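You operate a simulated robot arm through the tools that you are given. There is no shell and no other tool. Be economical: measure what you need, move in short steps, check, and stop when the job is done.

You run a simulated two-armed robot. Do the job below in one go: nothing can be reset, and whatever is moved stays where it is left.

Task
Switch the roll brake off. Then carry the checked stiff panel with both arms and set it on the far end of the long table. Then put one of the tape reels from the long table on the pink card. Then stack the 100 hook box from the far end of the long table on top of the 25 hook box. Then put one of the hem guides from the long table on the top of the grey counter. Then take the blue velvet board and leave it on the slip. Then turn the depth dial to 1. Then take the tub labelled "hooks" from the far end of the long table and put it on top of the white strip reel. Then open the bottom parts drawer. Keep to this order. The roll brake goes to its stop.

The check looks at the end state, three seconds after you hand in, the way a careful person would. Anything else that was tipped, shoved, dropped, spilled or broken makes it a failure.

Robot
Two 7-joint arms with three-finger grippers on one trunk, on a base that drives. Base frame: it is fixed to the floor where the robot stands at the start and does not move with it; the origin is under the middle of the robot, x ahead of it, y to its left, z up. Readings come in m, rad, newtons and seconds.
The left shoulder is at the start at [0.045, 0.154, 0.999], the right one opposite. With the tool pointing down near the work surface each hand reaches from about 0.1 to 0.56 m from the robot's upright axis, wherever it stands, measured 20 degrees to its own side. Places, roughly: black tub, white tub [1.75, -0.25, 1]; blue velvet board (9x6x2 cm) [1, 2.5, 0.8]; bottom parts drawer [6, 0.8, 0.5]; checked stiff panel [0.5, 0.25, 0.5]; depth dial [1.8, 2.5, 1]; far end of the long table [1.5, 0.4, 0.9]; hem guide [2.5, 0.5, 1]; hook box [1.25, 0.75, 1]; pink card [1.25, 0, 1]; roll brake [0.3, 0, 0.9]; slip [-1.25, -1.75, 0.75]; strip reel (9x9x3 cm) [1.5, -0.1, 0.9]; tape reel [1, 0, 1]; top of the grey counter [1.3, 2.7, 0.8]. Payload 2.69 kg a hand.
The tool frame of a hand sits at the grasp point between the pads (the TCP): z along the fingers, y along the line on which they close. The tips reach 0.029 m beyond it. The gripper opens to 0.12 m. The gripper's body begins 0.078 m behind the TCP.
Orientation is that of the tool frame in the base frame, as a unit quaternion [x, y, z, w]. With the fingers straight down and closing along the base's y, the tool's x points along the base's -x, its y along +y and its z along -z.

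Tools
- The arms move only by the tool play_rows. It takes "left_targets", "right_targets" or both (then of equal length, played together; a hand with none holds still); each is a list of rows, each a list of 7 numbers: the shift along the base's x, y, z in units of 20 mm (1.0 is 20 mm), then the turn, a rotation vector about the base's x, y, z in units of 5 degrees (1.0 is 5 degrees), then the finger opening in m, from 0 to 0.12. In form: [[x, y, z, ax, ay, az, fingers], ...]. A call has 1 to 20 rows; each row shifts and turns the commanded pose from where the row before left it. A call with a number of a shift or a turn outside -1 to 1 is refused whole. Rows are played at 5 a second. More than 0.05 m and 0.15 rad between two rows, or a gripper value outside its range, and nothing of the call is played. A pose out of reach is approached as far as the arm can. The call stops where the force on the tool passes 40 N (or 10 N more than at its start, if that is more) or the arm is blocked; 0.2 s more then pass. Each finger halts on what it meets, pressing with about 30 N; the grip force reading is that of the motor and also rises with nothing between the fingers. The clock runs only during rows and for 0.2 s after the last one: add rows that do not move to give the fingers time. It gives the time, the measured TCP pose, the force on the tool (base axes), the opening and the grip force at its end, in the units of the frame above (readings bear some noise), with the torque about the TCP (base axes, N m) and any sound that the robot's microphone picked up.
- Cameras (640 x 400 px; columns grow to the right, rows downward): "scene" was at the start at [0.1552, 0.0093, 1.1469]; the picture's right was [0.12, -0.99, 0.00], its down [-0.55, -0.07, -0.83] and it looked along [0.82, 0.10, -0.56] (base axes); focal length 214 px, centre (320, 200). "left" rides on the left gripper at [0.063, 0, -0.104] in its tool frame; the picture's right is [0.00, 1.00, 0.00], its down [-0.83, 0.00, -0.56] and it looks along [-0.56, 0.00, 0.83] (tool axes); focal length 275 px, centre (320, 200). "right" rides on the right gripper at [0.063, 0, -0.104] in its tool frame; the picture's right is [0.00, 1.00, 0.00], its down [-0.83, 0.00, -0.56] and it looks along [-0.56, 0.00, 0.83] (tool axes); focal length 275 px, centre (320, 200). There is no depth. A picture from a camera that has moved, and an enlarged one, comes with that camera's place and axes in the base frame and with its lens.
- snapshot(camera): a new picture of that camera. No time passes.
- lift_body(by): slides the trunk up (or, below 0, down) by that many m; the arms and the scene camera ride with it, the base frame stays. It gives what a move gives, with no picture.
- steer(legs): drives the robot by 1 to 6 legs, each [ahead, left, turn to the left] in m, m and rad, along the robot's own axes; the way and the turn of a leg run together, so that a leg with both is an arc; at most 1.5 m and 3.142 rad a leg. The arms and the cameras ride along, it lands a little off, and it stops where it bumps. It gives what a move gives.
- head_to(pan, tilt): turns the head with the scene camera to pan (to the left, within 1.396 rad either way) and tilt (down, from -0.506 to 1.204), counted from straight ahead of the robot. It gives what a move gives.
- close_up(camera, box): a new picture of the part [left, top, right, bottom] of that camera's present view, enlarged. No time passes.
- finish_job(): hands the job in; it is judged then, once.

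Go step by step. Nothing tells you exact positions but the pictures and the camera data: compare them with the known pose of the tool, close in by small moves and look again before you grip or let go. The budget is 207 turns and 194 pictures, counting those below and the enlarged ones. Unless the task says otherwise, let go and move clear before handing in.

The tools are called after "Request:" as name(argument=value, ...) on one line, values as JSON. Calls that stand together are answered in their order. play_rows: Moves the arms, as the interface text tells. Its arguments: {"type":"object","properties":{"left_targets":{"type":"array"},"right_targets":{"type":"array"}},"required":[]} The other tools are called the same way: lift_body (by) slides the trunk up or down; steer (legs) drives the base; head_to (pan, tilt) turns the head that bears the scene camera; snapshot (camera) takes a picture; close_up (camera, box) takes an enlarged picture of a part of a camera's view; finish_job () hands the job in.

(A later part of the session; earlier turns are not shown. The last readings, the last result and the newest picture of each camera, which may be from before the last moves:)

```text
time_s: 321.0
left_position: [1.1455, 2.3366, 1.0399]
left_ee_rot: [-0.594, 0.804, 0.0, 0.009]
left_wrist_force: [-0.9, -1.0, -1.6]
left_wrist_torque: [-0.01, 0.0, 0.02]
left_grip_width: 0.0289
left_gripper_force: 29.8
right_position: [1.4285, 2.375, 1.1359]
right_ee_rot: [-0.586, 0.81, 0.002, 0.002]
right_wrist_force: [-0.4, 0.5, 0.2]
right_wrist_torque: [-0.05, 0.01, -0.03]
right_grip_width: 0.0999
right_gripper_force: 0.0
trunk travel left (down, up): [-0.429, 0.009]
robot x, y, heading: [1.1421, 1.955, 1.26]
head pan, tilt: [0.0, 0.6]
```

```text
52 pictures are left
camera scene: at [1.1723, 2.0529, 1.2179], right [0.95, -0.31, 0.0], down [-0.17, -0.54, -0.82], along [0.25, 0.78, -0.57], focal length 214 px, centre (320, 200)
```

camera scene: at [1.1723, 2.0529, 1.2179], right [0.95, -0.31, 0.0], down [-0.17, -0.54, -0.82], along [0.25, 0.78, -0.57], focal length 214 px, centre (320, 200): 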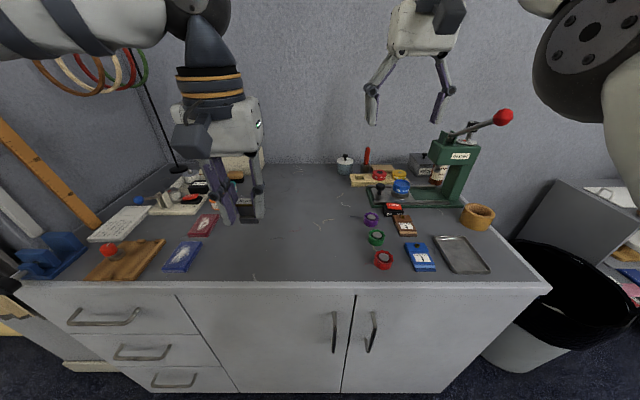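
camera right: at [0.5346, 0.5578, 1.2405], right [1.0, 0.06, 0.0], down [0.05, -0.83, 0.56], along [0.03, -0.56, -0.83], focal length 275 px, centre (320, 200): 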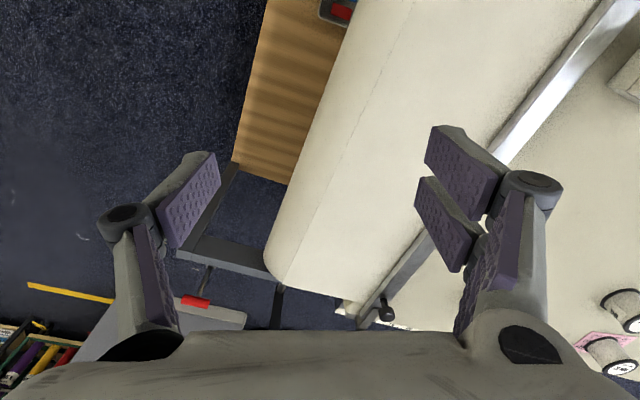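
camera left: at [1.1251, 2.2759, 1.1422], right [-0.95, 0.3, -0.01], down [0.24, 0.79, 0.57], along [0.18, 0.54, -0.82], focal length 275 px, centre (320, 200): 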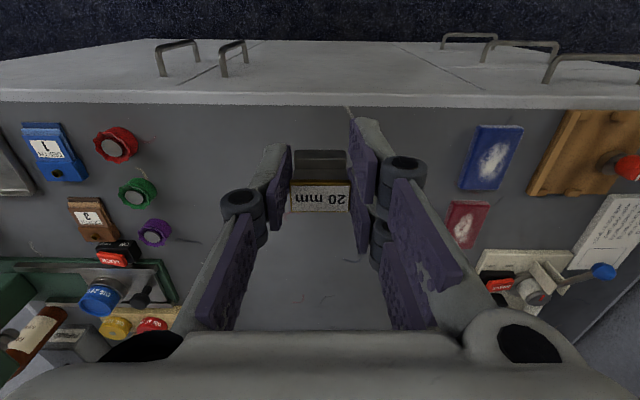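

There is ample free counter in the middle. I'll carry the guide to about [1.17, 2.46] and lower it.

Request:
play_rows(left_targets=[[0.2, 0.9, 0, 0, 0, 0, 0], [0.2, 0.9, 0, 0, 0, 0, 0], [0.2, 0.9, 0, 0, 0, 0, 0], [0.2, 0.9, 0, 0, 0, 0, 0], [0.2, 0.9, 0, 0, 0, 0, 0], [0.2, 0.9, 0, 0, 0, 0, 0], [0.2, 0.8, -0.5, 0, 0, 0, 0], [0, 0, -0.9, 0, 0, 0, 0], [0, 0, -0.9, 0, 0, 0, 0], [0, 0, -0.9, 0, 0, 0, 0], [0, 0, -0.9, 0, 0, 0, 0], [0, 0, -0.9, 0, 0, 0, 0], [0, 0, -0.9, 0, 0, 0, 0], [0, 0, -0.9, 0, 0, 0, 0], [0, 0, -0.9, 0, 0, 0, 0], [0, 0, -0.9, 0, 0, 0, 0], [0, 0, -0.5, 0, 0, 0, 0]])

Request:
snapshot(camera="scene")

```text
time_s: 324.6
left_position: [1.1733, 2.4608, 0.8578]
left_ee_rot: [-0.594, 0.804, 0.001, 0.009]
left_wrist_force: [-0.5, -0.6, -0.2]
left_wrist_torque: [-0.01, -0.02, 0.04]
left_grip_width: 0.0291
left_gripper_force: 29.3
right_position: [1.4292, 2.3738, 1.1377]
right_ee_rot: [-0.586, 0.81, 0.003, 0.002]
right_wrist_force: [-0.7, -0.9, -0.5]
right_wrist_torque: [-0.01, 0.0, 0.02]
right_grip_width: 0.1002
right_gripper_force: 0.0
trunk travel left (down, up): [-0.429, 0.009]
robot x, y, heading: [1.1424, 1.9562, 1.258]
head pan, tilt: [0.0, 0.6]
```

```text
51 pictures are left
camera scene: at [1.1722, 2.0527, 1.2179], right [0.95, -0.31, 0.0], down [-0.17, -0.54, -0.83], along [0.25, 0.79, -0.56], focal length 214 px, centre (320, 200)
```

scene: 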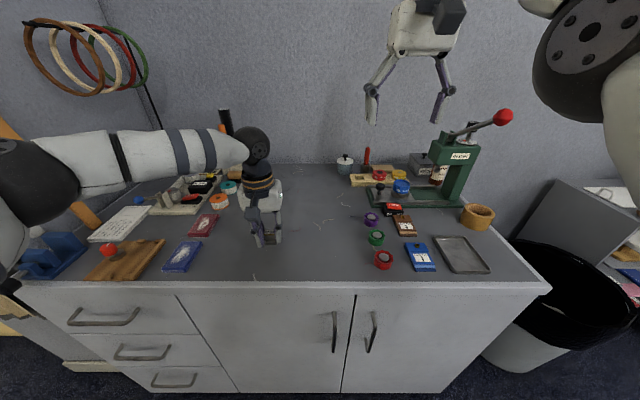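

Free spot confirmed. I'll lower in small steps until it touches.

Request:
play_rows(left_targets=[[0, 0, -0.3, 0, 0, 0, 0], [0, 0, -0.3, 0, 0, 0, 0], [0, 0, -0.25, 0, 0, 0, 0], [0, 0, -0.25, 0, 0, 0, 0], [0, 0, 0, 0, 0, 0, 0]])

```text
time_s: 325.8
left_position: [1.1744, 2.4609, 0.8403]
left_ee_rot: [-0.594, 0.805, 0.001, 0.012]
left_wrist_force: [-1.8, 2.4, 31.5]
left_wrist_torque: [0.48, 0.1, 0.04]
left_grip_width: 0.029
left_gripper_force: 30.0
right_position: [1.4283, 2.3728, 1.1397]
right_ee_rot: [-0.587, 0.81, 0.002, 0.003]
right_wrist_force: [0.1, 0.6, 0.1]
right_wrist_torque: [-0.01, -0.02, 0.03]
right_grip_width: 0.0998
right_gripper_force: 0.1
trunk travel left (down, up): [-0.429, 0.009]
robot x, y, heading: [1.1418, 1.9561, 1.26]
head pan, tilt: [0.0, 0.6]
```

Contact. I'll relieve, release, and rise.

Request:
play_rows(left_targets=[[0, 0, 0.2, 0, 0, 0, 0], [0, 0, 0, 0, 0, 0, 0.04], [0, 0, 0, 0, 0, 0, 0.06], [0, 0, 0, 0, 0, 0, 0.06], [0, 0, 0.6, 0, 0, 0, 0.06], [0, 0, 0.9, 0, 0, 0, 0.06], [0, 0, 0.9, 0, 0, 0, 0.06], [0, 0, 0.9, 0, 0, 0, 0.06], [0, 0, 0.9, 0, 0, 0, 0.08], [0, 0, 0.9, 0, 0, 0, 0.08]])

Request:
snapshot(camera="left")

```text
time_s: 328.0
left_position: [1.1723, 2.4586, 0.9423]
left_ee_rot: [-0.594, 0.805, 0.0, 0.009]
left_wrist_force: [0.1, 0.5, -0.5]
left_wrist_torque: [0.04, -0.01, 0.01]
left_grip_width: 0.0798
left_gripper_force: 0.0
right_position: [1.4284, 2.3754, 1.1376]
right_ee_rot: [-0.587, 0.81, 0.003, 0.001]
right_wrist_force: [-1.2, -0.5, 0.1]
right_wrist_torque: [0.02, 0.04, -0.01]
right_grip_width: 0.0998
right_gripper_force: 0.1
trunk travel left (down, up): [-0.429, 0.009]
robot x, y, heading: [1.1379, 1.9541, 1.259]
head pan, tilt: [0.0, 0.6]
```

```text
50 pictures are left
camera left: at [1.1529, 2.3993, 1.0444], right [-0.95, 0.3, -0.01], down [0.24, 0.79, 0.57], along [0.18, 0.54, -0.82], focal length 275 px, centre (320, 200)
```

left: 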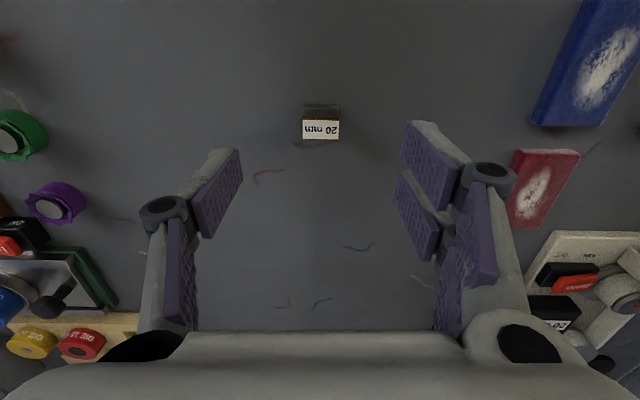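

The guide stands on the counter. Next I'll sidestep left to the blue velvet board near [0.967, 2.489] and align the left hand with it.

Request:
steer(legs=[[0, 0.15, 0]])

Request:
play_rows(left_targets=[[-0.78, -0.2, 0, 0, 0, -0.55, 0.1], [-0.78, -0.2, 0, 0, 0, -0.55, 0.1], [-0.78, -0.2, 0, 0, 0, -0.55, 0.1], [-0.78, -0.2, 0, 0, 0, -0.55, 0.1], [0, 0, 0, 0, 0, 0, 0.1]])

Request:
snapshot(camera="left")

```text
time_s: 329.8
left_position: [1.032, 2.506, 0.9421]
left_ee_rot: [-0.593, 0.805, -0.001, 0.009]
left_wrist_force: [-0.4, 0.7, 0.2]
left_wrist_torque: [-0.02, 0.0, -0.02]
left_grip_width: 0.0797
left_gripper_force: 0.0
right_position: [1.2852, 2.4206, 1.1373]
right_ee_rot: [-0.586, 0.811, 0.002, 0.002]
right_wrist_force: [-0.4, 0.2, 0.1]
right_wrist_torque: [-0.02, 0.0, 0.0]
right_grip_width: 0.0998
right_gripper_force: 0.1
trunk travel left (down, up): [-0.429, 0.009]
robot x, y, heading: [0.9949, 2.0022, 1.256]
head pan, tilt: [0.0, 0.6]
```

```text
time_s: 331.0
left_position: [0.9693, 2.4893, 0.942]
left_ee_rot: [-0.513, 0.858, 0.0, 0.009]
left_wrist_force: [-0.5, -0.2, -0.2]
left_wrist_torque: [-0.02, 0.03, -0.01]
left_grip_width: 0.1
left_gripper_force: 0.0
right_position: [1.2858, 2.4203, 1.1362]
right_ee_rot: [-0.586, 0.811, 0.002, 0.001]
right_wrist_force: [-0.6, -0.7, 0.4]
right_wrist_torque: [0.0, 0.03, 0.01]
right_grip_width: 0.0998
right_gripper_force: 0.0
trunk travel left (down, up): [-0.429, 0.009]
robot x, y, heading: [1.0005, 2.003, 1.255]
head pan, tilt: [0.0, 0.6]
```

```text
49 pictures are left
camera left: at [0.9375, 2.4342, 1.0441], right [-0.88, 0.48, -0.01], down [0.39, 0.73, 0.57], along [0.28, 0.49, -0.82], focal length 275 px, centre (320, 200)
```

left: 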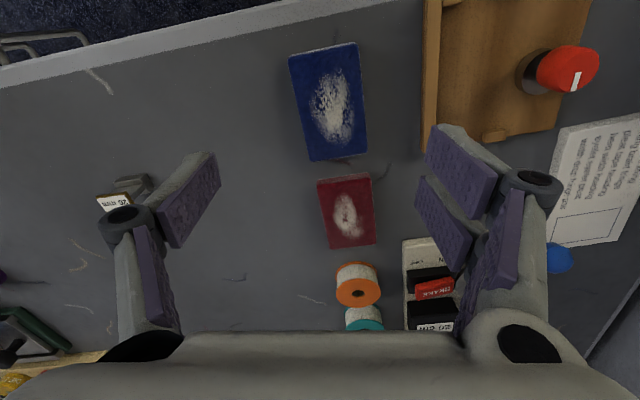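

Request:
play_rows(left_targets=[[-0.4, 0, -0.9, 0, 0, 0.6, 0.085], [0, 0, -0.9, 0, 0, 0.6, 0.085], [0, 0, -0.9, 0, 0, 0, 0.085], [0, 0, -0.9, 0, 0, 0, 0.085], [0, 0, -0.9, 0, 0, 0, 0.085], [0, 0, -0.85, 0, 0, 0, 0.085], [0, 0, 0, 0, 0, 0, 0.06], [0, 0, 0, 0, 0, 0, 0.04], [0, 0, 0, 0, 0, 0, 0.04], [0, 0, 0, 0, 0, 0, 0.04]])

Request:
snapshot(camera="left")

```text
time_s: 333.2
left_position: [0.9618, 2.4892, 0.8344]
left_ee_rot: [-0.558, 0.83, 0.0, 0.008]
left_wrist_force: [-0.2, 0.1, -0.1]
left_wrist_torque: [0.01, 0.01, 0.04]
left_grip_width: 0.0558
left_gripper_force: 30.0
right_position: [1.2854, 2.4202, 1.1365]
right_ee_rot: [-0.586, 0.81, 0.002, 0.001]
right_wrist_force: [-0.6, 0.9, -0.6]
right_wrist_torque: [-0.01, 0.01, 0.0]
right_grip_width: 0.0999
right_gripper_force: 0.1
trunk travel left (down, up): [-0.429, 0.009]
robot x, y, heading: [0.9968, 2.0033, 1.254]
head pan, tilt: [0.0, 0.6]
```

```text
48 pictures are left
camera left: at [0.9358, 2.4314, 0.9371], right [-0.92, 0.38, -0.01], down [0.31, 0.76, 0.57], along [0.23, 0.52, -0.82], focal length 275 px, centre (320, 200)
```

left: 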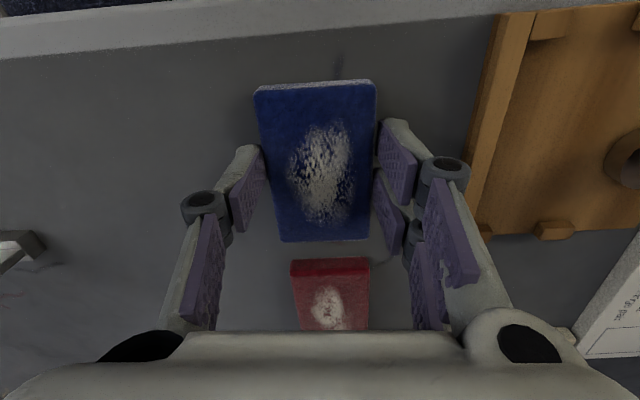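

The board is gripped. I'll lift it, back out of the aisle, and turn towards the slip area near [-1.25, -1.75].

Request:
play_rows(left_targets=[[0, 0, 0.6, 0, 0, 0, 0.04], [0, 0, 1, 0, 0, 0, 0.04], [0, 0, 1, 0, 0, 0, 0.04], [0, 0, 1, 0, 0, 0, 0.04], [0, 0, 1, 0, 0, 0, 0.04], [0, 0, 1, 0, 0, 0, 0.04], [0, 0, 1, 0, 0, 0, 0.04], [0, 0, 1, 0, 0, 0, 0.04]])

Request:
steer(legs=[[-0.43, 0, 0], [0, 1.05, 0], [0, 0, -3.13], [1.0, 0, 0], [0.9, 0, 0]])

Request:
head_to(pan=0, tilt=0.4)

Request:
snapshot(camera="scene")

```text
time_s: 335.0
left_position: [0.9616, 2.4903, 0.9872]
left_ee_rot: [-0.558, 0.83, 0.0, 0.009]
left_wrist_force: [0.4, -0.3, -0.2]
left_wrist_torque: [0.01, 0.02, 0.0]
left_grip_width: 0.0552
left_gripper_force: 29.5
right_position: [1.2866, 2.4221, 1.1376]
right_ee_rot: [-0.585, 0.811, 0.003, 0.001]
right_wrist_force: [0.7, 0.0, 0.3]
right_wrist_torque: [0.02, 0.0, -0.01]
right_grip_width: 0.0999
right_gripper_force: 0.1
trunk travel left (down, up): [-0.429, 0.009]
robot x, y, heading: [1.0005, 1.9987, 1.26]
head pan, tilt: [0.0, 0.6]
```

```text
time_s: 362.1
left_position: [-0.6792, -0.3743, 0.9869]
left_ee_rot: [0.829, 0.559, -0.009, 0.0]
left_wrist_force: [0.7, 0.1, -0.9]
left_wrist_torque: [0.0, 0.0, 0.0]
left_grip_width: 0.0542
left_gripper_force: 29.7
right_position: [-1.0043, -0.3066, 1.1381]
right_ee_rot: [0.809, 0.588, -0.002, 0.003]
right_wrist_force: [-0.1, -1.1, 0.6]
right_wrist_torque: [-0.01, 0.01, 0.0]
right_grip_width: 0.0997
right_gripper_force: 0.1
trunk travel left (down, up): [-0.429, 0.009]
robot x, y, heading: [-0.7175, 0.1166, -1.881]
head pan, tilt: [0.0, 0.6]
```

```text
time_s: 362.9
left_position: [-0.679, -0.3734, 0.9861]
left_ee_rot: [0.829, 0.559, -0.009, 0.0]
left_wrist_force: [0.2, -1.0, -0.4]
left_wrist_torque: [0.01, 0.0, 0.02]
left_grip_width: 0.054
left_gripper_force: 30.2
right_position: [-1.0039, -0.3068, 1.1388]
right_ee_rot: [0.809, 0.588, -0.001, 0.002]
right_wrist_force: [-0.4, -0.6, 0.5]
right_wrist_torque: [-0.04, 0.02, -0.02]
right_grip_width: 0.1
right_gripper_force: 0.1
trunk travel left (down, up): [-0.429, 0.009]
robot x, y, heading: [-0.7176, 0.1133, -1.879]
head pan, tilt: [0.0, 0.4]
```

```text
47 pictures are left
camera scene: at [-0.7525, 0.0104, 1.236], right [-0.95, 0.3, 0.0], down [0.12, 0.37, -0.92], along [-0.28, -0.88, -0.39], focal length 214 px, centre (320, 200)
```

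scene: 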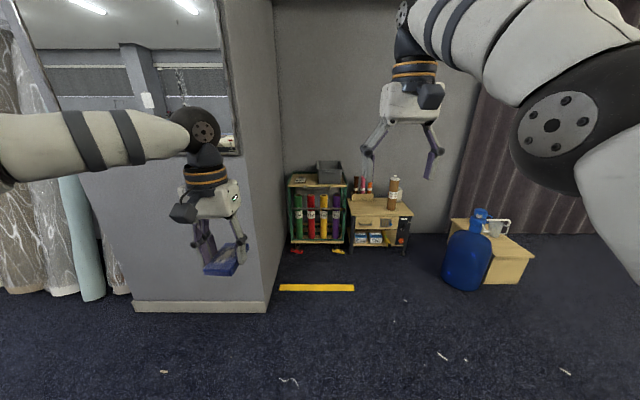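

Request:
close_up(camera="scene", box=[270, 150, 420, 260])

```text
3.64 times, centred on (345, 205) of scene
camera zoom: at [-0.7525, 0.0104, 1.236], right [-0.95, 0.3, 0.0], down [0.12, 0.37, -0.92], along [-0.28, -0.88, -0.39], focal length 780 px, centre (229, 182)
```

zoom: 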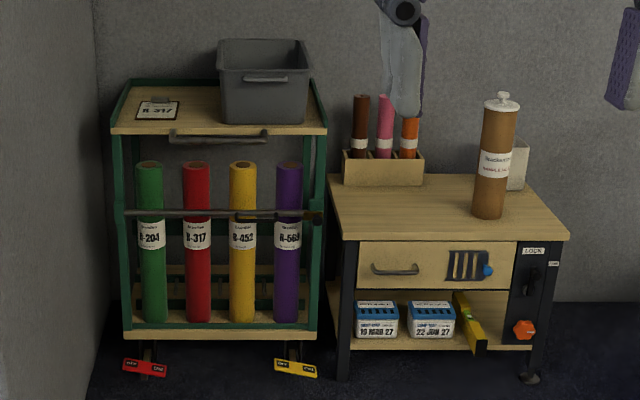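

The slip is the R-317 card on top of the green rack in the alcove. I'll approach diagonally, keeping the left elbow away from the wall.

Request:
steer(legs=[[0.95, -0.2, 0], [0, 0, 0.7]])

Request:
head_to(pan=0.1, tilt=0.65)

Request:
snapshot(camera="scene")

Request:
snapshot(camera="left")

```text
time_s: 369.9
left_position: [-0.8597, -1.094, 0.9878]
left_ee_rot: [0.588, 0.809, -0.008, 0.002]
left_wrist_force: [-0.3, -1.4, -0.8]
left_wrist_torque: [0.04, 0.0, -0.02]
left_grip_width: 0.0542
left_gripper_force: 29.8
right_position: [-1.1534, -1.2505, 1.1363]
right_ee_rot: [0.56, 0.828, -0.001, 0.003]
right_wrist_force: [0.2, 0.3, 1.1]
right_wrist_torque: [0.0, 0.01, 0.02]
right_grip_width: 0.0998
right_gripper_force: 0.1
trunk travel left (down, up): [-0.429, 0.009]
robot x, y, heading: [-1.2062, -0.7478, -1.185]
head pan, tilt: [0.0, 0.4]
```

```text
time_s: 370.6
left_position: [-0.8601, -1.0932, 0.9867]
left_ee_rot: [0.588, 0.809, -0.008, 0.002]
left_wrist_force: [0.1, -0.6, -0.3]
left_wrist_torque: [-0.02, -0.04, 0.01]
left_grip_width: 0.0544
left_gripper_force: 29.9
right_position: [-1.1529, -1.2508, 1.1376]
right_ee_rot: [0.56, 0.828, -0.001, 0.002]
right_wrist_force: [0.6, 0.4, -0.1]
right_wrist_torque: [-0.01, 0.03, 0.02]
right_grip_width: 0.1001
right_gripper_force: 0.0
trunk travel left (down, up): [-0.429, 0.009]
robot x, y, heading: [-1.2029, -0.7449, -1.178]
head pan, tilt: [0.099, 0.649]
```

```text
45 pictures are left
camera scene: at [-1.1592, -0.837, 1.2137], right [-0.88, -0.47, 0.0], down [-0.28, 0.53, -0.8], along [0.37, -0.7, -0.6], focal length 214 px, centre (320, 200)
```

scene: 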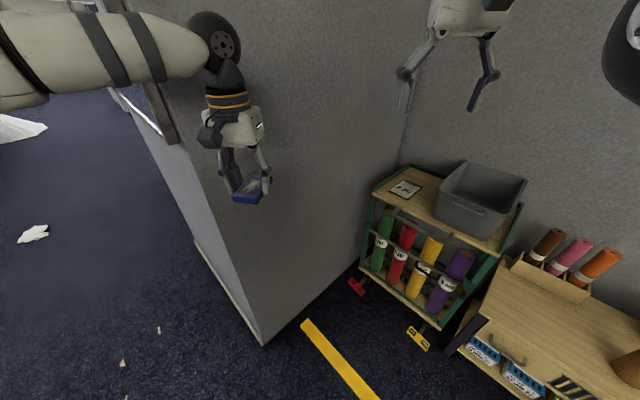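

```text
44 pictures are left
camera left: at [-0.8791, -1.0311, 1.0896], right [0.95, 0.3, -0.01], down [0.26, -0.78, 0.57], along [0.16, -0.54, -0.82], focal length 275 px, centre (320, 200)
```

left: 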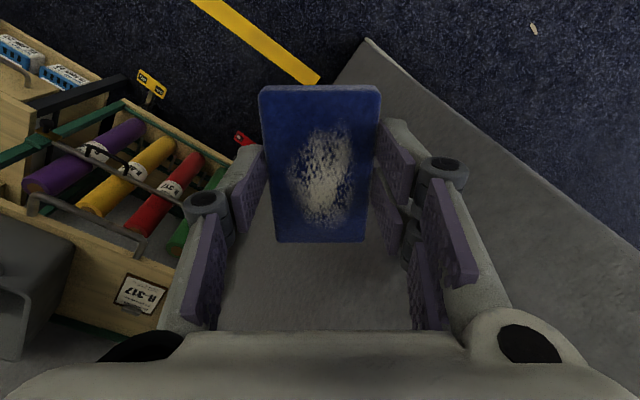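

Triangulated, the slip is at about [-1.126, -1.696, 0.684]. The cart has brake pedals sticking out, so I'll stop the base short of them, with the heading turned so the left elbow stays off the wall.

Request:
steer(legs=[[0, 0, -0.363], [0, -0.137, 0], [0.4, 0, 0]])

Request:
snapshot(camera="scene")

Request:
snapshot(camera="left")

```text
time_s: 375.5
left_position: [-1.1293, -1.5902, 0.9882]
left_ee_rot: [0.723, 0.691, -0.008, 0.002]
left_wrist_force: [0.9, -0.2, -1.7]
left_wrist_torque: [0.03, -0.01, -0.01]
left_grip_width: 0.054
left_gripper_force: 29.9
right_position: [-1.4578, -1.6351, 1.1373]
right_ee_rot: [0.698, 0.716, -0.002, 0.002]
right_wrist_force: [0.5, -1.0, 0.5]
right_wrist_torque: [-0.02, -0.01, -0.03]
right_grip_width: 0.1
right_gripper_force: 0.0
trunk travel left (down, up): [-0.429, 0.009]
robot x, y, heading: [-1.325, -1.1445, -1.541]
head pan, tilt: [0.099, 0.649]
```

```text
43 pictures are left
camera scene: at [-1.3182, -1.2458, 1.2136], right [-0.99, -0.13, 0.0], down [-0.08, 0.6, -0.8], along [0.1, -0.79, -0.6], focal length 214 px, centre (320, 200)
```

scene: 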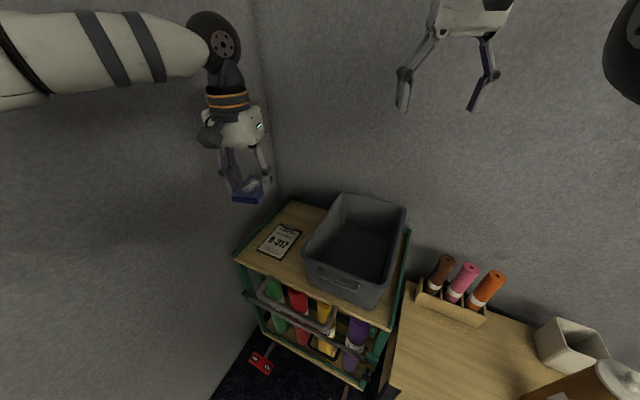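

```text
42 pictures are left
camera left: at [-1.1248, -1.5253, 1.0896], right [1.0, -0.05, -0.01], down [-0.03, -0.82, 0.57], along [-0.04, -0.57, -0.82], focal length 275 px, centre (320, 200)
```

left: 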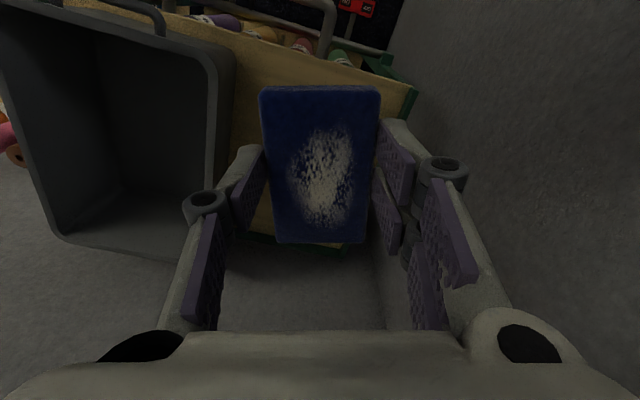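

I'll move forward 5 cm more, shift the board over the slip, align it, and lower most of the way.

Request:
steer(legs=[[0.05, 0, 0]])

Request:
play_rows(left_targets=[[0, -0.95, 0, 0, 0, -0.93, 0.04], [0, -0.95, 0, 0, 0, -0.93, 0.04], [0, -0.95, 0, 0, 0, -0.93, 0.04], [0, 0, -0.95, 0, 0, 0, 0.04], [0, 0, -0.95, 0, 0, 0, 0.04], [0, 0, -0.95, 0, 0, 0, 0.04], [0, 0, -0.95, 0, 0, 0, 0.04], [0, 0, -0.95, 0, 0, 0, 0.04], [0, 0, -0.95, 0, 0, 0, 0.04], [0, 0, -0.95, 0, 0, 0, 0.04], [0, 0, -0.95, 0, 0, 0, 0.04], [0, 0, -0.95, 0, 0, 0, 0.04], [0, 0, -0.95, 0, 0, 0, 0.04], [0, 0, 0, 0, 0, 0, 0.04]])

Request:
snapshot(camera="scene")

```text
time_s: 376.6
left_position: [-1.1183, -1.5976, 0.9869]
left_ee_rot: [0.724, 0.689, -0.008, 0.001]
left_wrist_force: [0.9, 0.1, -0.5]
left_wrist_torque: [-0.01, 0.02, -0.01]
left_grip_width: 0.0541
left_gripper_force: 30.2
right_position: [-1.4468, -1.641, 1.1364]
right_ee_rot: [0.7, 0.715, -0.001, 0.002]
right_wrist_force: [0.2, -0.4, -0.4]
right_wrist_torque: [0.0, -0.01, 0.01]
right_grip_width: 0.0999
right_gripper_force: 0.0
trunk travel left (down, up): [-0.429, 0.009]
robot x, y, heading: [-1.3154, -1.1526, -1.548]
head pan, tilt: [0.099, 0.649]
stopped in leg 1: the robot was blocked; the commanded pose is now the measured one
```

```text
time_s: 379.6
left_position: [-1.1184, -1.655, 0.7979]
left_ee_rot: [0.802, 0.597, -0.008, 0.0]
left_wrist_force: [-0.1, 0.1, -1.1]
left_wrist_torque: [0.0, -0.01, 0.01]
left_grip_width: 0.054
left_gripper_force: 29.7
right_position: [-1.4462, -1.6399, 1.1378]
right_ee_rot: [0.699, 0.715, -0.001, 0.002]
right_wrist_force: [0.1, 0.4, -0.9]
right_wrist_torque: [0.03, 0.02, 0.01]
right_grip_width: 0.1
right_gripper_force: 0.1
trunk travel left (down, up): [-0.429, 0.009]
robot x, y, heading: [-1.3143, -1.1485, -1.547]
head pan, tilt: [0.099, 0.649]
```

```text
41 pictures are left
camera scene: at [-1.3057, -1.2521, 1.2136], right [-0.99, -0.12, 0.0], down [-0.08, 0.6, -0.8], along [0.1, -0.79, -0.6], focal length 214 px, centre (320, 200)
```

scene: 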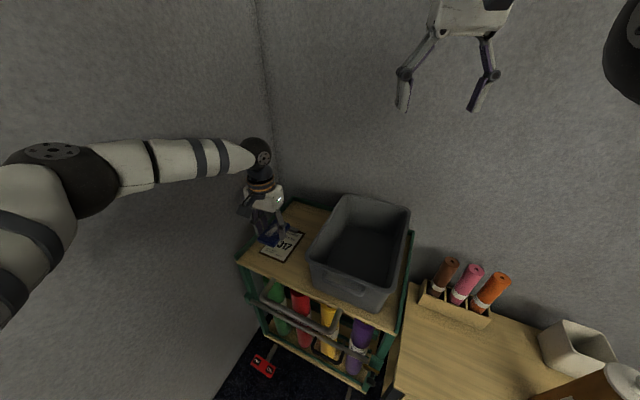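

The base touched something and stopped, but the slip hasn't moved. I'll finish with the arm: 4–5 cm further out, then check.

Request:
play_rows(left_targets=[[-0.15, -0.75, 0, 0, 0, 0, 0.04], [-0.15, -0.75, 0, 0, 0, 0, 0.04], [-0.15, -0.75, 0, 0, 0, 0, 0.04], [0, 0, -0.9, 0, 0, 0, 0.04], [0, 0, -0.8, 0, 0, 0, 0.04], [0, 0, 0, 0, 0, 0, 0.04]])

Request:
close_up(camera="scene", box=[200, 180, 360, 290])

Request:
snapshot(camera="left")

```text
time_s: 381.0
left_position: [-1.1266, -1.6998, 0.7815]
left_ee_rot: [0.802, 0.598, -0.009, 0.0]
left_wrist_force: [-0.1, 0.5, -1.5]
left_wrist_torque: [0.03, 0.01, 0.02]
left_grip_width: 0.054
left_gripper_force: 29.4
left hand out of reach, approached as far as the arm can: row 4, 5
right_position: [-1.4469, -1.6409, 1.1375]
right_ee_rot: [0.7, 0.714, -0.002, 0.003]
right_wrist_force: [-0.2, -0.7, 0.2]
right_wrist_torque: [-0.01, -0.01, -0.04]
right_grip_width: 0.0999
right_gripper_force: 0.1
trunk travel left (down, up): [-0.429, 0.009]
robot x, y, heading: [-1.3132, -1.1539, -1.545]
head pan, tilt: [0.099, 0.649]
```

```text
3.64 times, centred on (280, 235) of scene
camera zoom: at [-1.3057, -1.2522, 1.2136], right [-0.99, -0.12, 0.0], down [-0.08, 0.6, -0.8], along [0.1, -0.79, -0.6], focal length 780 px, centre (466, 73)
```

zoom: 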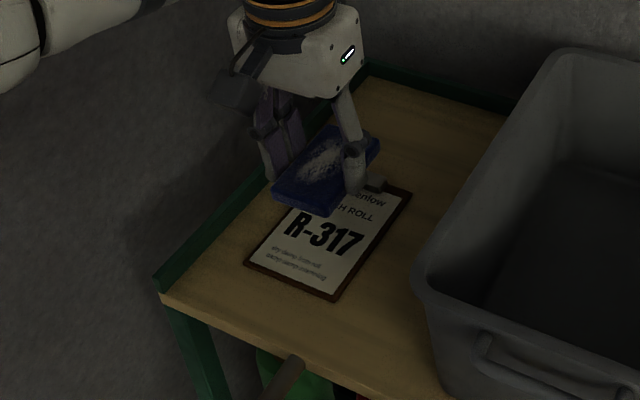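

```text
39 pictures are left
camera left: at [-1.1075, -1.6355, 0.883], right [0.96, -0.29, -0.01], down [-0.23, -0.79, 0.57], along [-0.17, -0.54, -0.82], focal length 275 px, centre (320, 200)
```

left: 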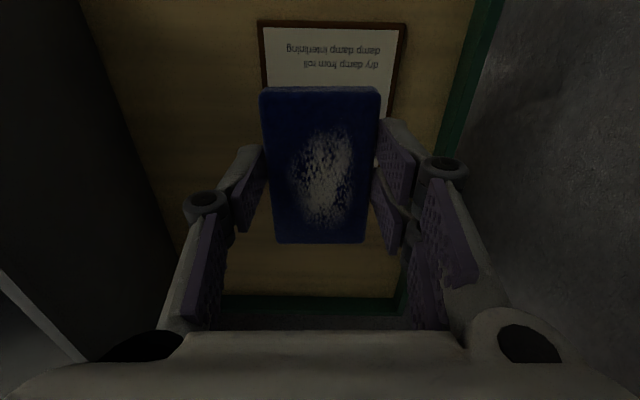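

The slip's centre is at [-1.13, -1.70] with a clip at its far end. I'll pull the board 15 mm towards me to stay off the clip, and use the trunk to lower.

Request:
play_rows(left_targets=[[0.1, 0.35, 0, 0, 0, 0, 0.04], [0.1, 0.35, 0, 0, 0, 0, 0.04], [0, 0, 0, 0, 0, 0, 0.04]])

Request:
lift_body(by=-0.035)

Request:
close_up(camera="scene", box=[200, 170, 360, 280])

```text
time_s: 381.8
left_position: [-1.1234, -1.6841, 0.7794]
left_ee_rot: [0.802, 0.597, -0.009, 0.0]
left_wrist_force: [-0.2, 0.4, 0.3]
left_wrist_torque: [0.03, -0.02, 0.01]
left_grip_width: 0.0542
left_gripper_force: 29.8
right_position: [-1.448, -1.6408, 1.1367]
right_ee_rot: [0.7, 0.714, -0.001, 0.002]
right_wrist_force: [-0.5, -0.7, 0.1]
right_wrist_torque: [-0.01, 0.01, 0.0]
right_grip_width: 0.1
right_gripper_force: 0.0
trunk travel left (down, up): [-0.429, 0.009]
robot x, y, heading: [-1.3166, -1.1515, -1.544]
head pan, tilt: [0.099, 0.649]
```

```text
time_s: 382.6
left_position: [-1.1237, -1.6832, 0.7456]
left_ee_rot: [0.802, 0.597, -0.009, 0.0]
left_wrist_force: [-0.3, 0.7, 0.2]
left_wrist_torque: [-0.01, -0.01, 0.01]
left_grip_width: 0.0543
left_gripper_force: 30.6
right_position: [-1.4464, -1.6407, 1.1035]
right_ee_rot: [0.7, 0.715, -0.003, 0.003]
right_wrist_force: [-0.4, -0.3, 0.0]
right_wrist_torque: [0.0, -0.01, 0.02]
right_grip_width: 0.1001
right_gripper_force: 0.0
trunk travel left (down, up): [-0.394, 0.044]
robot x, y, heading: [-1.3173, -1.1514, -1.542]
head pan, tilt: [0.099, 0.649]
```

```text
3.64 times, centred on (280, 225) of scene
camera zoom: at [-1.3048, -1.2883, 1.1739], right [-0.99, -0.12, 0.0], down [-0.08, 0.6, -0.8], along [0.1, -0.79, -0.6], focal length 780 px, centre (466, 109)
```

zoom: 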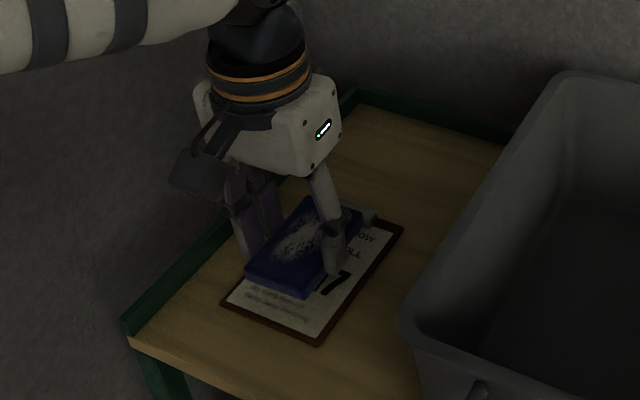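

Request:
play_rows(left_targets=[[0, 0, -0.4, 0, 0, 0, 0.04], [0, 0, -0.3, 0, 0, 0, 0.04], [0, 0, -0.25, 0, 0, 0, 0.04], [0, 0, 0, 0, 0, 0, 0.04]])

Request:
close_up(camera="scene", box=[200, 170, 360, 280])

```text
time_s: 383.6
left_position: [-1.1226, -1.6825, 0.7262]
left_ee_rot: [0.802, 0.597, -0.009, 0.001]
left_wrist_force: [0.2, -0.1, -1.1]
left_wrist_torque: [0.02, -0.01, 0.04]
left_grip_width: 0.0542
left_gripper_force: 30.3
right_position: [-1.4463, -1.6412, 1.1029]
right_ee_rot: [0.699, 0.715, -0.001, 0.003]
right_wrist_force: [0.0, 0.5, -0.5]
right_wrist_torque: [-0.01, 0.0, -0.02]
right_grip_width: 0.0999
right_gripper_force: 0.1
trunk travel left (down, up): [-0.394, 0.044]
robot x, y, heading: [-1.3166, -1.1504, -1.543]
head pan, tilt: [0.099, 0.649]
```

```text
3.64 times, centred on (280, 225) of scene
camera zoom: at [-1.3047, -1.2887, 1.1738], right [-0.99, -0.12, 0.0], down [-0.08, 0.6, -0.8], along [0.1, -0.79, -0.6], focal length 780 px, centre (466, 109)
```

zoom: 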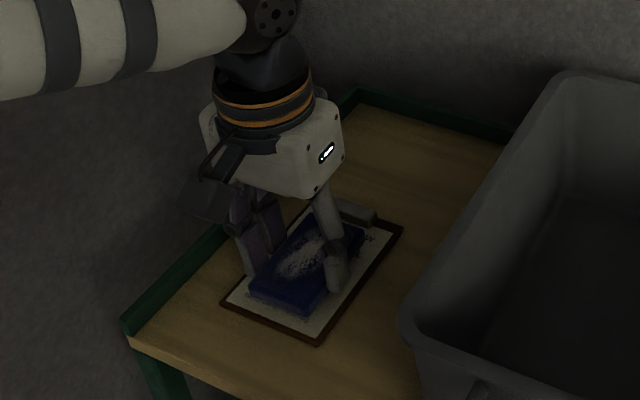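

Request:
play_rows(left_targets=[[0, 0, -0.25, 0, 0, 0, 0.04], [0, 0, -0.2, 0, 0, 0, 0.04], [0, 0, -0.2, 0, 0, 0, 0.04], [0, 0, 0, 0, 0, 0, 0.04]])

```text
time_s: 384.6
left_position: [-1.1237, -1.6827, 0.7159]
left_ee_rot: [0.802, 0.597, -0.01, 0.0]
left_wrist_force: [1.4, 2.2, 14.8]
left_wrist_torque: [0.17, -0.39, 0.02]
left_grip_width: 0.0544
left_gripper_force: 30.2
right_position: [-1.4477, -1.6397, 1.1031]
right_ee_rot: [0.7, 0.714, -0.003, 0.003]
right_wrist_force: [-0.4, -0.7, 0.0]
right_wrist_torque: [0.03, 0.0, -0.02]
right_grip_width: 0.1001
right_gripper_force: 0.0
trunk travel left (down, up): [-0.394, 0.044]
robot x, y, heading: [-1.316, -1.147, -1.542]
head pan, tilt: [0.099, 0.649]
```

Touchdown. I'll release, rise, and back away a little.

Request:
play_rows(left_targets=[[0, 0, 0.12, 0, 0, 0, 0.05], [0, 0, 0, 0, 0, 0, 0.075], [0, 0, 0, 0, 0, 0, 0.085], [0, 0, 0.5, 0, 0, 0, 0.085], [0, 0, 0.9, 0, 0, 0, 0.085], [0, 0, 0.9, 0, 0, 0, 0.085], [0, 0.3, 0.9, 0, 0, 0, 0.085], [0, 0.5, 0.9, 0, 0, 0, 0.085], [0, 0.8, 0.9, 0, 0, 0, 0.085], [0, 0.8, 0.9, 0, 0, 0, 0.085], [0, 0.8, 0.9, 0, 0, 0, 0.085], [0, 0.5, 0.9, 0, 0, 0, 0.085], [0, 0.5, 0.9, 0, 0, 0, 0.085], [0, 0, 0.9, 0, 0, 0, 0.085], [0, 0, 0.9, 0, 0, 0, 0.085]])

Request:
snapshot(camera="scene")

```text
time_s: 387.8
left_position: [-1.1238, -1.5994, 0.9236]
left_ee_rot: [0.803, 0.596, -0.008, 0.0]
left_wrist_force: [0.1, -0.2, 0.4]
left_wrist_torque: [-0.04, -0.01, 0.01]
left_grip_width: 0.0852
left_gripper_force: 0.0
right_position: [-1.4463, -1.6405, 1.1029]
right_ee_rot: [0.7, 0.714, -0.001, 0.003]
right_wrist_force: [-0.2, 0.1, -0.1]
right_wrist_torque: [-0.02, -0.02, 0.02]
right_grip_width: 0.0999
right_gripper_force: 0.0
trunk travel left (down, up): [-0.394, 0.044]
robot x, y, heading: [-1.3175, -1.1534, -1.547]
head pan, tilt: [0.099, 0.649]
```

```text
36 pictures are left
camera scene: at [-1.3049, -1.2885, 1.1739], right [-0.99, -0.12, 0.0], down [-0.08, 0.6, -0.8], along [0.1, -0.79, -0.6], focal length 214 px, centre (320, 200)
```

scene: 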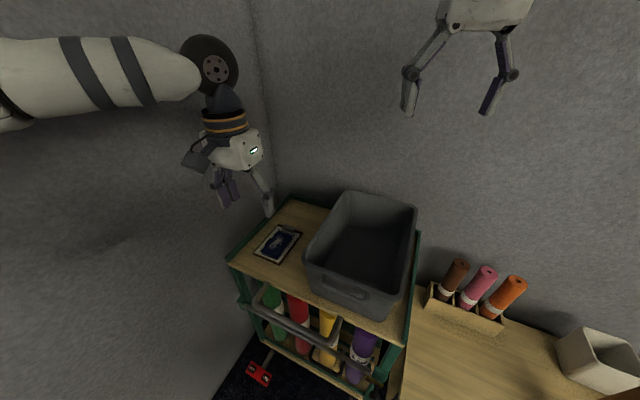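

The board lies on the slip. Next is the depth dial on the counter's press: I'll back out, turn round and drive to the aisle in front of the counter.

Request:
steer(legs=[[-0.9, 0, 0], [0, 0, 2.807], [0, -0.5, 0], [1.25, 0, 0], [1.15, 0, 0], [0, -1.5, 0]])

Request:
lift_body(by=0.04)

Request:
steer(legs=[[0.25, -0.03, 0]])

Request:
head_to(pan=-0.1, tilt=0.5)

Request:
snapshot(camera="scene")

```text
time_s: 425.7
left_position: [1.2245, 1.9513, 0.9234]
left_ee_rot: [-0.46, 0.888, -0.002, 0.009]
left_wrist_force: [-0.2, 0.0, -0.4]
left_wrist_torque: [-0.01, 0.0, 0.0]
left_grip_width: 0.085
left_gripper_force: 0.1
right_position: [1.5448, 1.8877, 1.1018]
right_ee_rot: [-0.592, 0.806, 0.003, 0.001]
right_wrist_force: [-0.1, -0.6, -0.6]
right_wrist_torque: [0.02, -0.01, 0.0]
right_grip_width: 0.1001
right_gripper_force: 0.1
trunk travel left (down, up): [-0.394, 0.044]
robot x, y, heading: [1.2678, 1.4663, 1.276]
head pan, tilt: [0.099, 0.649]
```

```text
time_s: 426.5
left_position: [1.224, 1.9509, 0.9628]
left_ee_rot: [-0.46, 0.888, -0.003, 0.008]
left_wrist_force: [-0.1, 0.1, -0.6]
left_wrist_torque: [0.02, -0.04, 0.03]
left_grip_width: 0.0848
left_gripper_force: 0.2
right_position: [1.5427, 1.8807, 1.1514]
right_ee_rot: [-0.592, 0.806, 0.006, 0.008]
right_wrist_force: [-0.3, 0.6, -0.8]
right_wrist_torque: [-0.03, 0.0, 0.03]
right_grip_width: 0.1001
right_gripper_force: 0.0
trunk travel left (down, up): [-0.434, 0.004]
robot x, y, heading: [1.2627, 1.4662, 1.271]
head pan, tilt: [0.099, 0.649]
```

```text
time_s: 428.3
left_position: [1.3275, 2.1836, 0.9634]
left_ee_rot: [-0.46, 0.888, -0.002, 0.009]
left_wrist_force: [-0.7, 0.0, -0.4]
left_wrist_torque: [-0.04, 0.0, -0.01]
left_grip_width: 0.0853
left_gripper_force: 0.0
right_position: [1.6452, 2.1152, 1.1518]
right_ee_rot: [-0.592, 0.806, 0.008, 0.009]
right_wrist_force: [0.4, 0.6, 0.8]
right_wrist_torque: [0.0, -0.04, 0.0]
right_grip_width: 0.1001
right_gripper_force: 0.0
trunk travel left (down, up): [-0.434, 0.004]
robot x, y, heading: [1.3674, 1.6953, 1.275]
head pan, tilt: [0.099, 0.649]
```

```text
time_s: 429.1
left_position: [1.3257, 2.1834, 0.9643]
left_ee_rot: [-0.461, 0.887, -0.002, 0.009]
left_wrist_force: [-0.2, 0.0, -0.5]
left_wrist_torque: [-0.01, -0.04, -0.01]
left_grip_width: 0.085
left_gripper_force: 0.1
right_position: [1.6444, 2.1137, 1.152]
right_ee_rot: [-0.593, 0.805, 0.008, 0.01]
right_wrist_force: [-0.1, 0.0, 0.1]
right_wrist_torque: [0.03, 0.0, 0.0]
right_grip_width: 0.1001
right_gripper_force: 0.1
trunk travel left (down, up): [-0.434, 0.004]
robot x, y, heading: [1.3643, 1.6998, 1.273]
head pan, tilt: [-0.099, 0.499]
```

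```text
35 pictures are left
camera scene: at [1.4027, 1.7864, 1.2317], right [0.92, -0.39, 0.0], down [-0.18, -0.44, -0.88], along [0.34, 0.81, -0.48], focal length 214 px, centre (320, 200)
```

scene: 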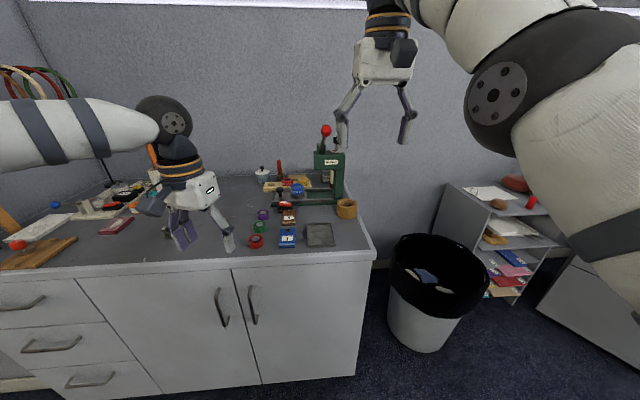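

The press is at the right end of the counter, near [1.72, 2.45]. I'll pull the right hand back a little, move up to the counter and view the dial from above with the right-hand camera.

Request:
play_rows(right_targets=[[-0.3, -0.95, 0.3, 0, 0, 0, 0.06], [-0.3, -0.95, 0.3, 0, 0, 0, 0.06], [-0.3, -0.95, 0.3, 0, 0, 0, 0.06], [-0.3, -0.95, 0.3, 0, 0, 0, 0.06]])

Request:
steer(legs=[[0.28, 0, 0]])

Request:
snapshot(camera="right")

Request:
close_up(camera="scene", box=[280, 90, 440, 230])

```text
time_s: 430.1
left_position: [1.3263, 2.1821, 0.9641]
left_ee_rot: [-0.46, 0.888, -0.001, 0.01]
left_wrist_force: [0.2, 0.6, 0.5]
left_wrist_torque: [0.07, 0.02, 0.01]
left_grip_width: 0.0852
left_gripper_force: 0.0
right_position: [1.6214, 2.0368, 1.1763]
right_ee_rot: [-0.593, 0.805, 0.009, 0.011]
right_wrist_force: [-0.6, -1.6, -0.2]
right_wrist_torque: [-0.02, 0.02, -0.02]
right_grip_width: 0.0599
right_gripper_force: 0.0
trunk travel left (down, up): [-0.434, 0.004]
robot x, y, heading: [1.366, 1.6986, 1.271]
head pan, tilt: [-0.099, 0.499]
```

```text
time_s: 432.0
left_position: [1.4075, 2.449, 0.9631]
left_ee_rot: [-0.46, 0.888, -0.002, 0.008]
left_wrist_force: [-0.3, 0.1, -0.6]
left_wrist_torque: [-0.06, 0.01, -0.02]
left_grip_width: 0.0852
left_gripper_force: 0.0
right_position: [1.7017, 2.3049, 1.1764]
right_ee_rot: [-0.593, 0.805, 0.009, 0.01]
right_wrist_force: [0.3, 0.3, 0.2]
right_wrist_torque: [-0.02, 0.0, -0.02]
right_grip_width: 0.0601
right_gripper_force: 0.0
trunk travel left (down, up): [-0.434, 0.004]
robot x, y, heading: [1.446, 1.9632, 1.272]
head pan, tilt: [-0.099, 0.499]
```

```text
34 pictures are left
camera right: at [1.6811, 2.2412, 1.2775], right [-0.96, 0.29, 0.0], down [0.24, 0.78, 0.58], along [0.17, 0.55, -0.82], focal length 275 px, centre (320, 200)
```

right: 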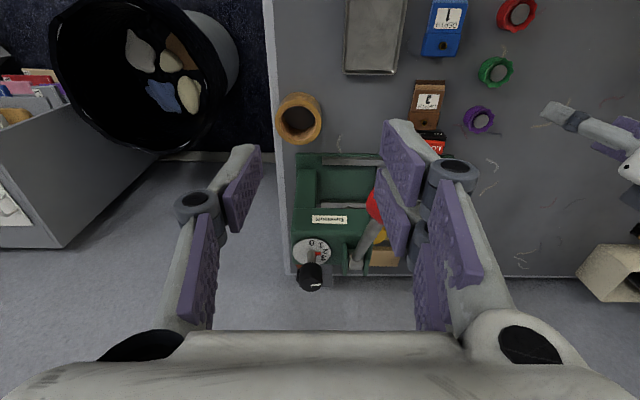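

```text
2.86 times, centred on (360, 160) of scene
camera zoom: at [1.4841, 2.0525, 1.2317], right [0.92, -0.39, 0.0], down [-0.18, -0.44, -0.88], along [0.34, 0.81, -0.48], focal length 613 px, centre (206, 314)
```

zoom: 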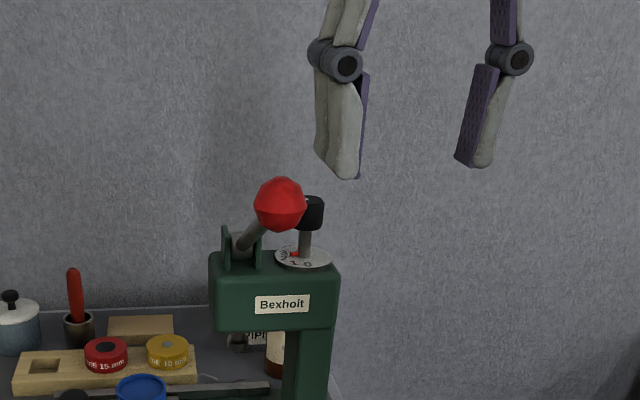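

Request:
close_up(camera="right", box=[270, 200, 400, 300])

```text
4.00 times, centred on (335, 250) of right
camera zoom: at [1.6811, 2.2412, 1.2775], right [-0.96, 0.29, 0.0], down [0.24, 0.78, 0.58], along [0.17, 0.55, -0.82], focal length 1101 px, centre (260, 0)
```

zoom: 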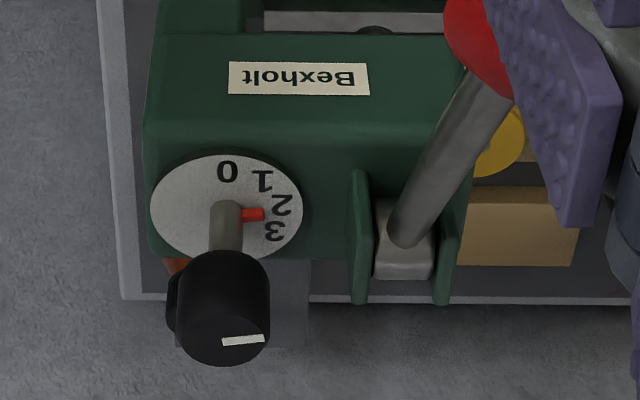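

The dial plate is at [1.778, 2.514, 0.996] with its pointer at 2; the knob above it is centred near z≈1.045. Setting 1 means about 41° counter-clockwise seen from above. I'll move up, tilt the right hand forward a bit for reach, and go over the knob.

Request:
steer(legs=[[0.08, 0, 0]])

Request:
play_rows(right_targets=[[0.38, 0.91, 0, 0.68, -0.215, 0, 0.06], [0.38, 0.91, 0, 0.68, -0.215, 0, 0.06], [0.38, 0.91, 0, 0.68, -0.215, 0, 0.06], [0.38, 0.91, 0, 0.68, -0.215, 0, 0.06], [0.38, 0.91, 0, 0.68, -0.215, 0, 0.06], [0.38, 0.91, 0, 0.68, -0.215, 0, 0.06], [0.38, 0.91, 0, 0.68, -0.215, 0, 0.06], [0, 0, 0, 0, 0, 0, 0.06]])

Request:
snapshot(camera="right")

```text
time_s: 433.1
left_position: [1.4191, 2.4891, 0.9632]
left_ee_rot: [-0.46, 0.888, -0.001, 0.01]
left_wrist_force: [-0.3, -0.7, 0.7]
left_wrist_torque: [0.05, -0.01, 0.02]
left_grip_width: 0.0851
left_gripper_force: 0.1
right_position: [1.7132, 2.3435, 1.1752]
right_ee_rot: [-0.593, 0.805, 0.009, 0.01]
right_wrist_force: [0.1, -1.0, 0.3]
right_wrist_torque: [0.07, -0.04, -0.03]
right_grip_width: 0.0601
right_gripper_force: 0.0
trunk travel left (down, up): [-0.434, 0.004]
robot x, y, heading: [1.4575, 2.0062, 1.275]
head pan, tilt: [-0.099, 0.499]
stopped in leg 1: the robot was blocked; the commanded pose is now the measured one
```

```text
time_s: 434.9
left_position: [1.4201, 2.4907, 0.9623]
left_ee_rot: [-0.46, 0.888, -0.001, 0.009]
left_wrist_force: [-0.1, -0.9, 0.0]
left_wrist_torque: [0.03, 0.01, -0.02]
left_grip_width: 0.0854
left_gripper_force: 0.0
right_position: [1.7687, 2.4735, 1.1741]
right_ee_rot: [-0.577, 0.784, 0.136, 0.183]
right_wrist_force: [0.4, 0.3, -0.2]
right_wrist_torque: [0.0, -0.02, 0.01]
right_grip_width: 0.0601
right_gripper_force: 0.0
trunk travel left (down, up): [-0.434, 0.004]
robot x, y, heading: [1.4599, 2.0051, 1.272]
head pan, tilt: [-0.099, 0.499]
```

```text
31 pictures are left
camera right: at [1.7363, 2.3753, 1.2384], right [-0.96, 0.29, 0.0], down [0.15, 0.48, 0.87], along [0.25, 0.83, -0.5], focal length 275 px, centre (320, 200)
```

right: 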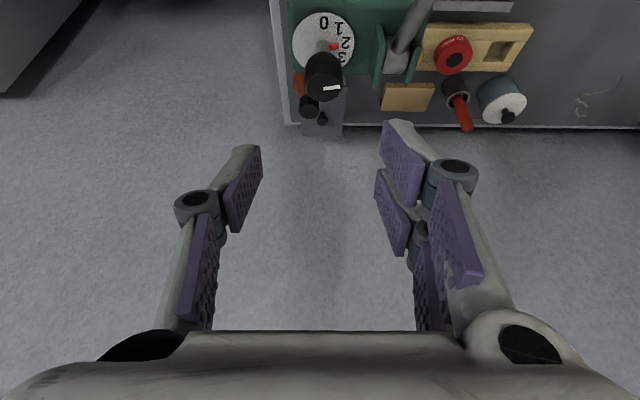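

The knob axis is at [1.772, 2.509]. I'll descend onto the knob.

Request:
play_rows(right_targets=[[0.024, 0.254, -0.9, 0, 0, 0, 0.05], [0.024, 0.254, -0.9, 0, 0, 0, 0.05], [0.024, 0.254, -0.9, 0, 0, 0, 0.05], [0.024, 0.254, -0.9, 0, 0, 0, 0.05], [0.024, 0.254, -0.9, 0, 0, 0, 0.05], [0.024, 0.254, -0.9, 0, 0, 0, 0.05], [0.024, 0.254, -0.9, 0, 0, 0, 0.05], [0, 0, 0, 0, 0, 0, 0.05]])

Request:
snapshot(camera="right")

```text
time_s: 436.7
left_position: [1.4205, 2.4901, 0.9629]
left_ee_rot: [-0.461, 0.887, -0.001, 0.009]
left_wrist_force: [0.3, 0.1, 0.4]
left_wrist_torque: [-0.04, 0.02, -0.02]
left_grip_width: 0.0851
left_gripper_force: 0.1
right_position: [1.7709, 2.5098, 1.0473]
right_ee_rot: [-0.577, 0.784, 0.136, 0.182]
right_wrist_force: [0.5, -0.2, -1.0]
right_wrist_torque: [0.0, -0.01, 0.0]
right_grip_width: 0.0501
right_gripper_force: 0.1
trunk travel left (down, up): [-0.434, 0.004]
robot x, y, heading: [1.4635, 2.0009, 1.279]
head pan, tilt: [-0.099, 0.499]
```

```text
30 pictures are left
camera right: at [1.739, 2.4104, 1.1123], right [-0.96, 0.29, 0.0], down [0.15, 0.48, 0.87], along [0.25, 0.83, -0.5], focal length 275 px, centre (320, 200)
```

right: 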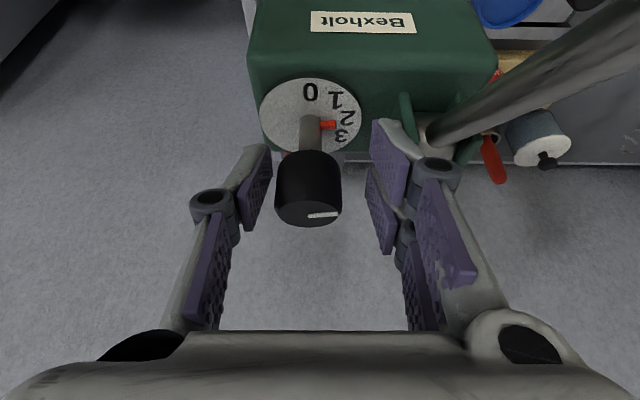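

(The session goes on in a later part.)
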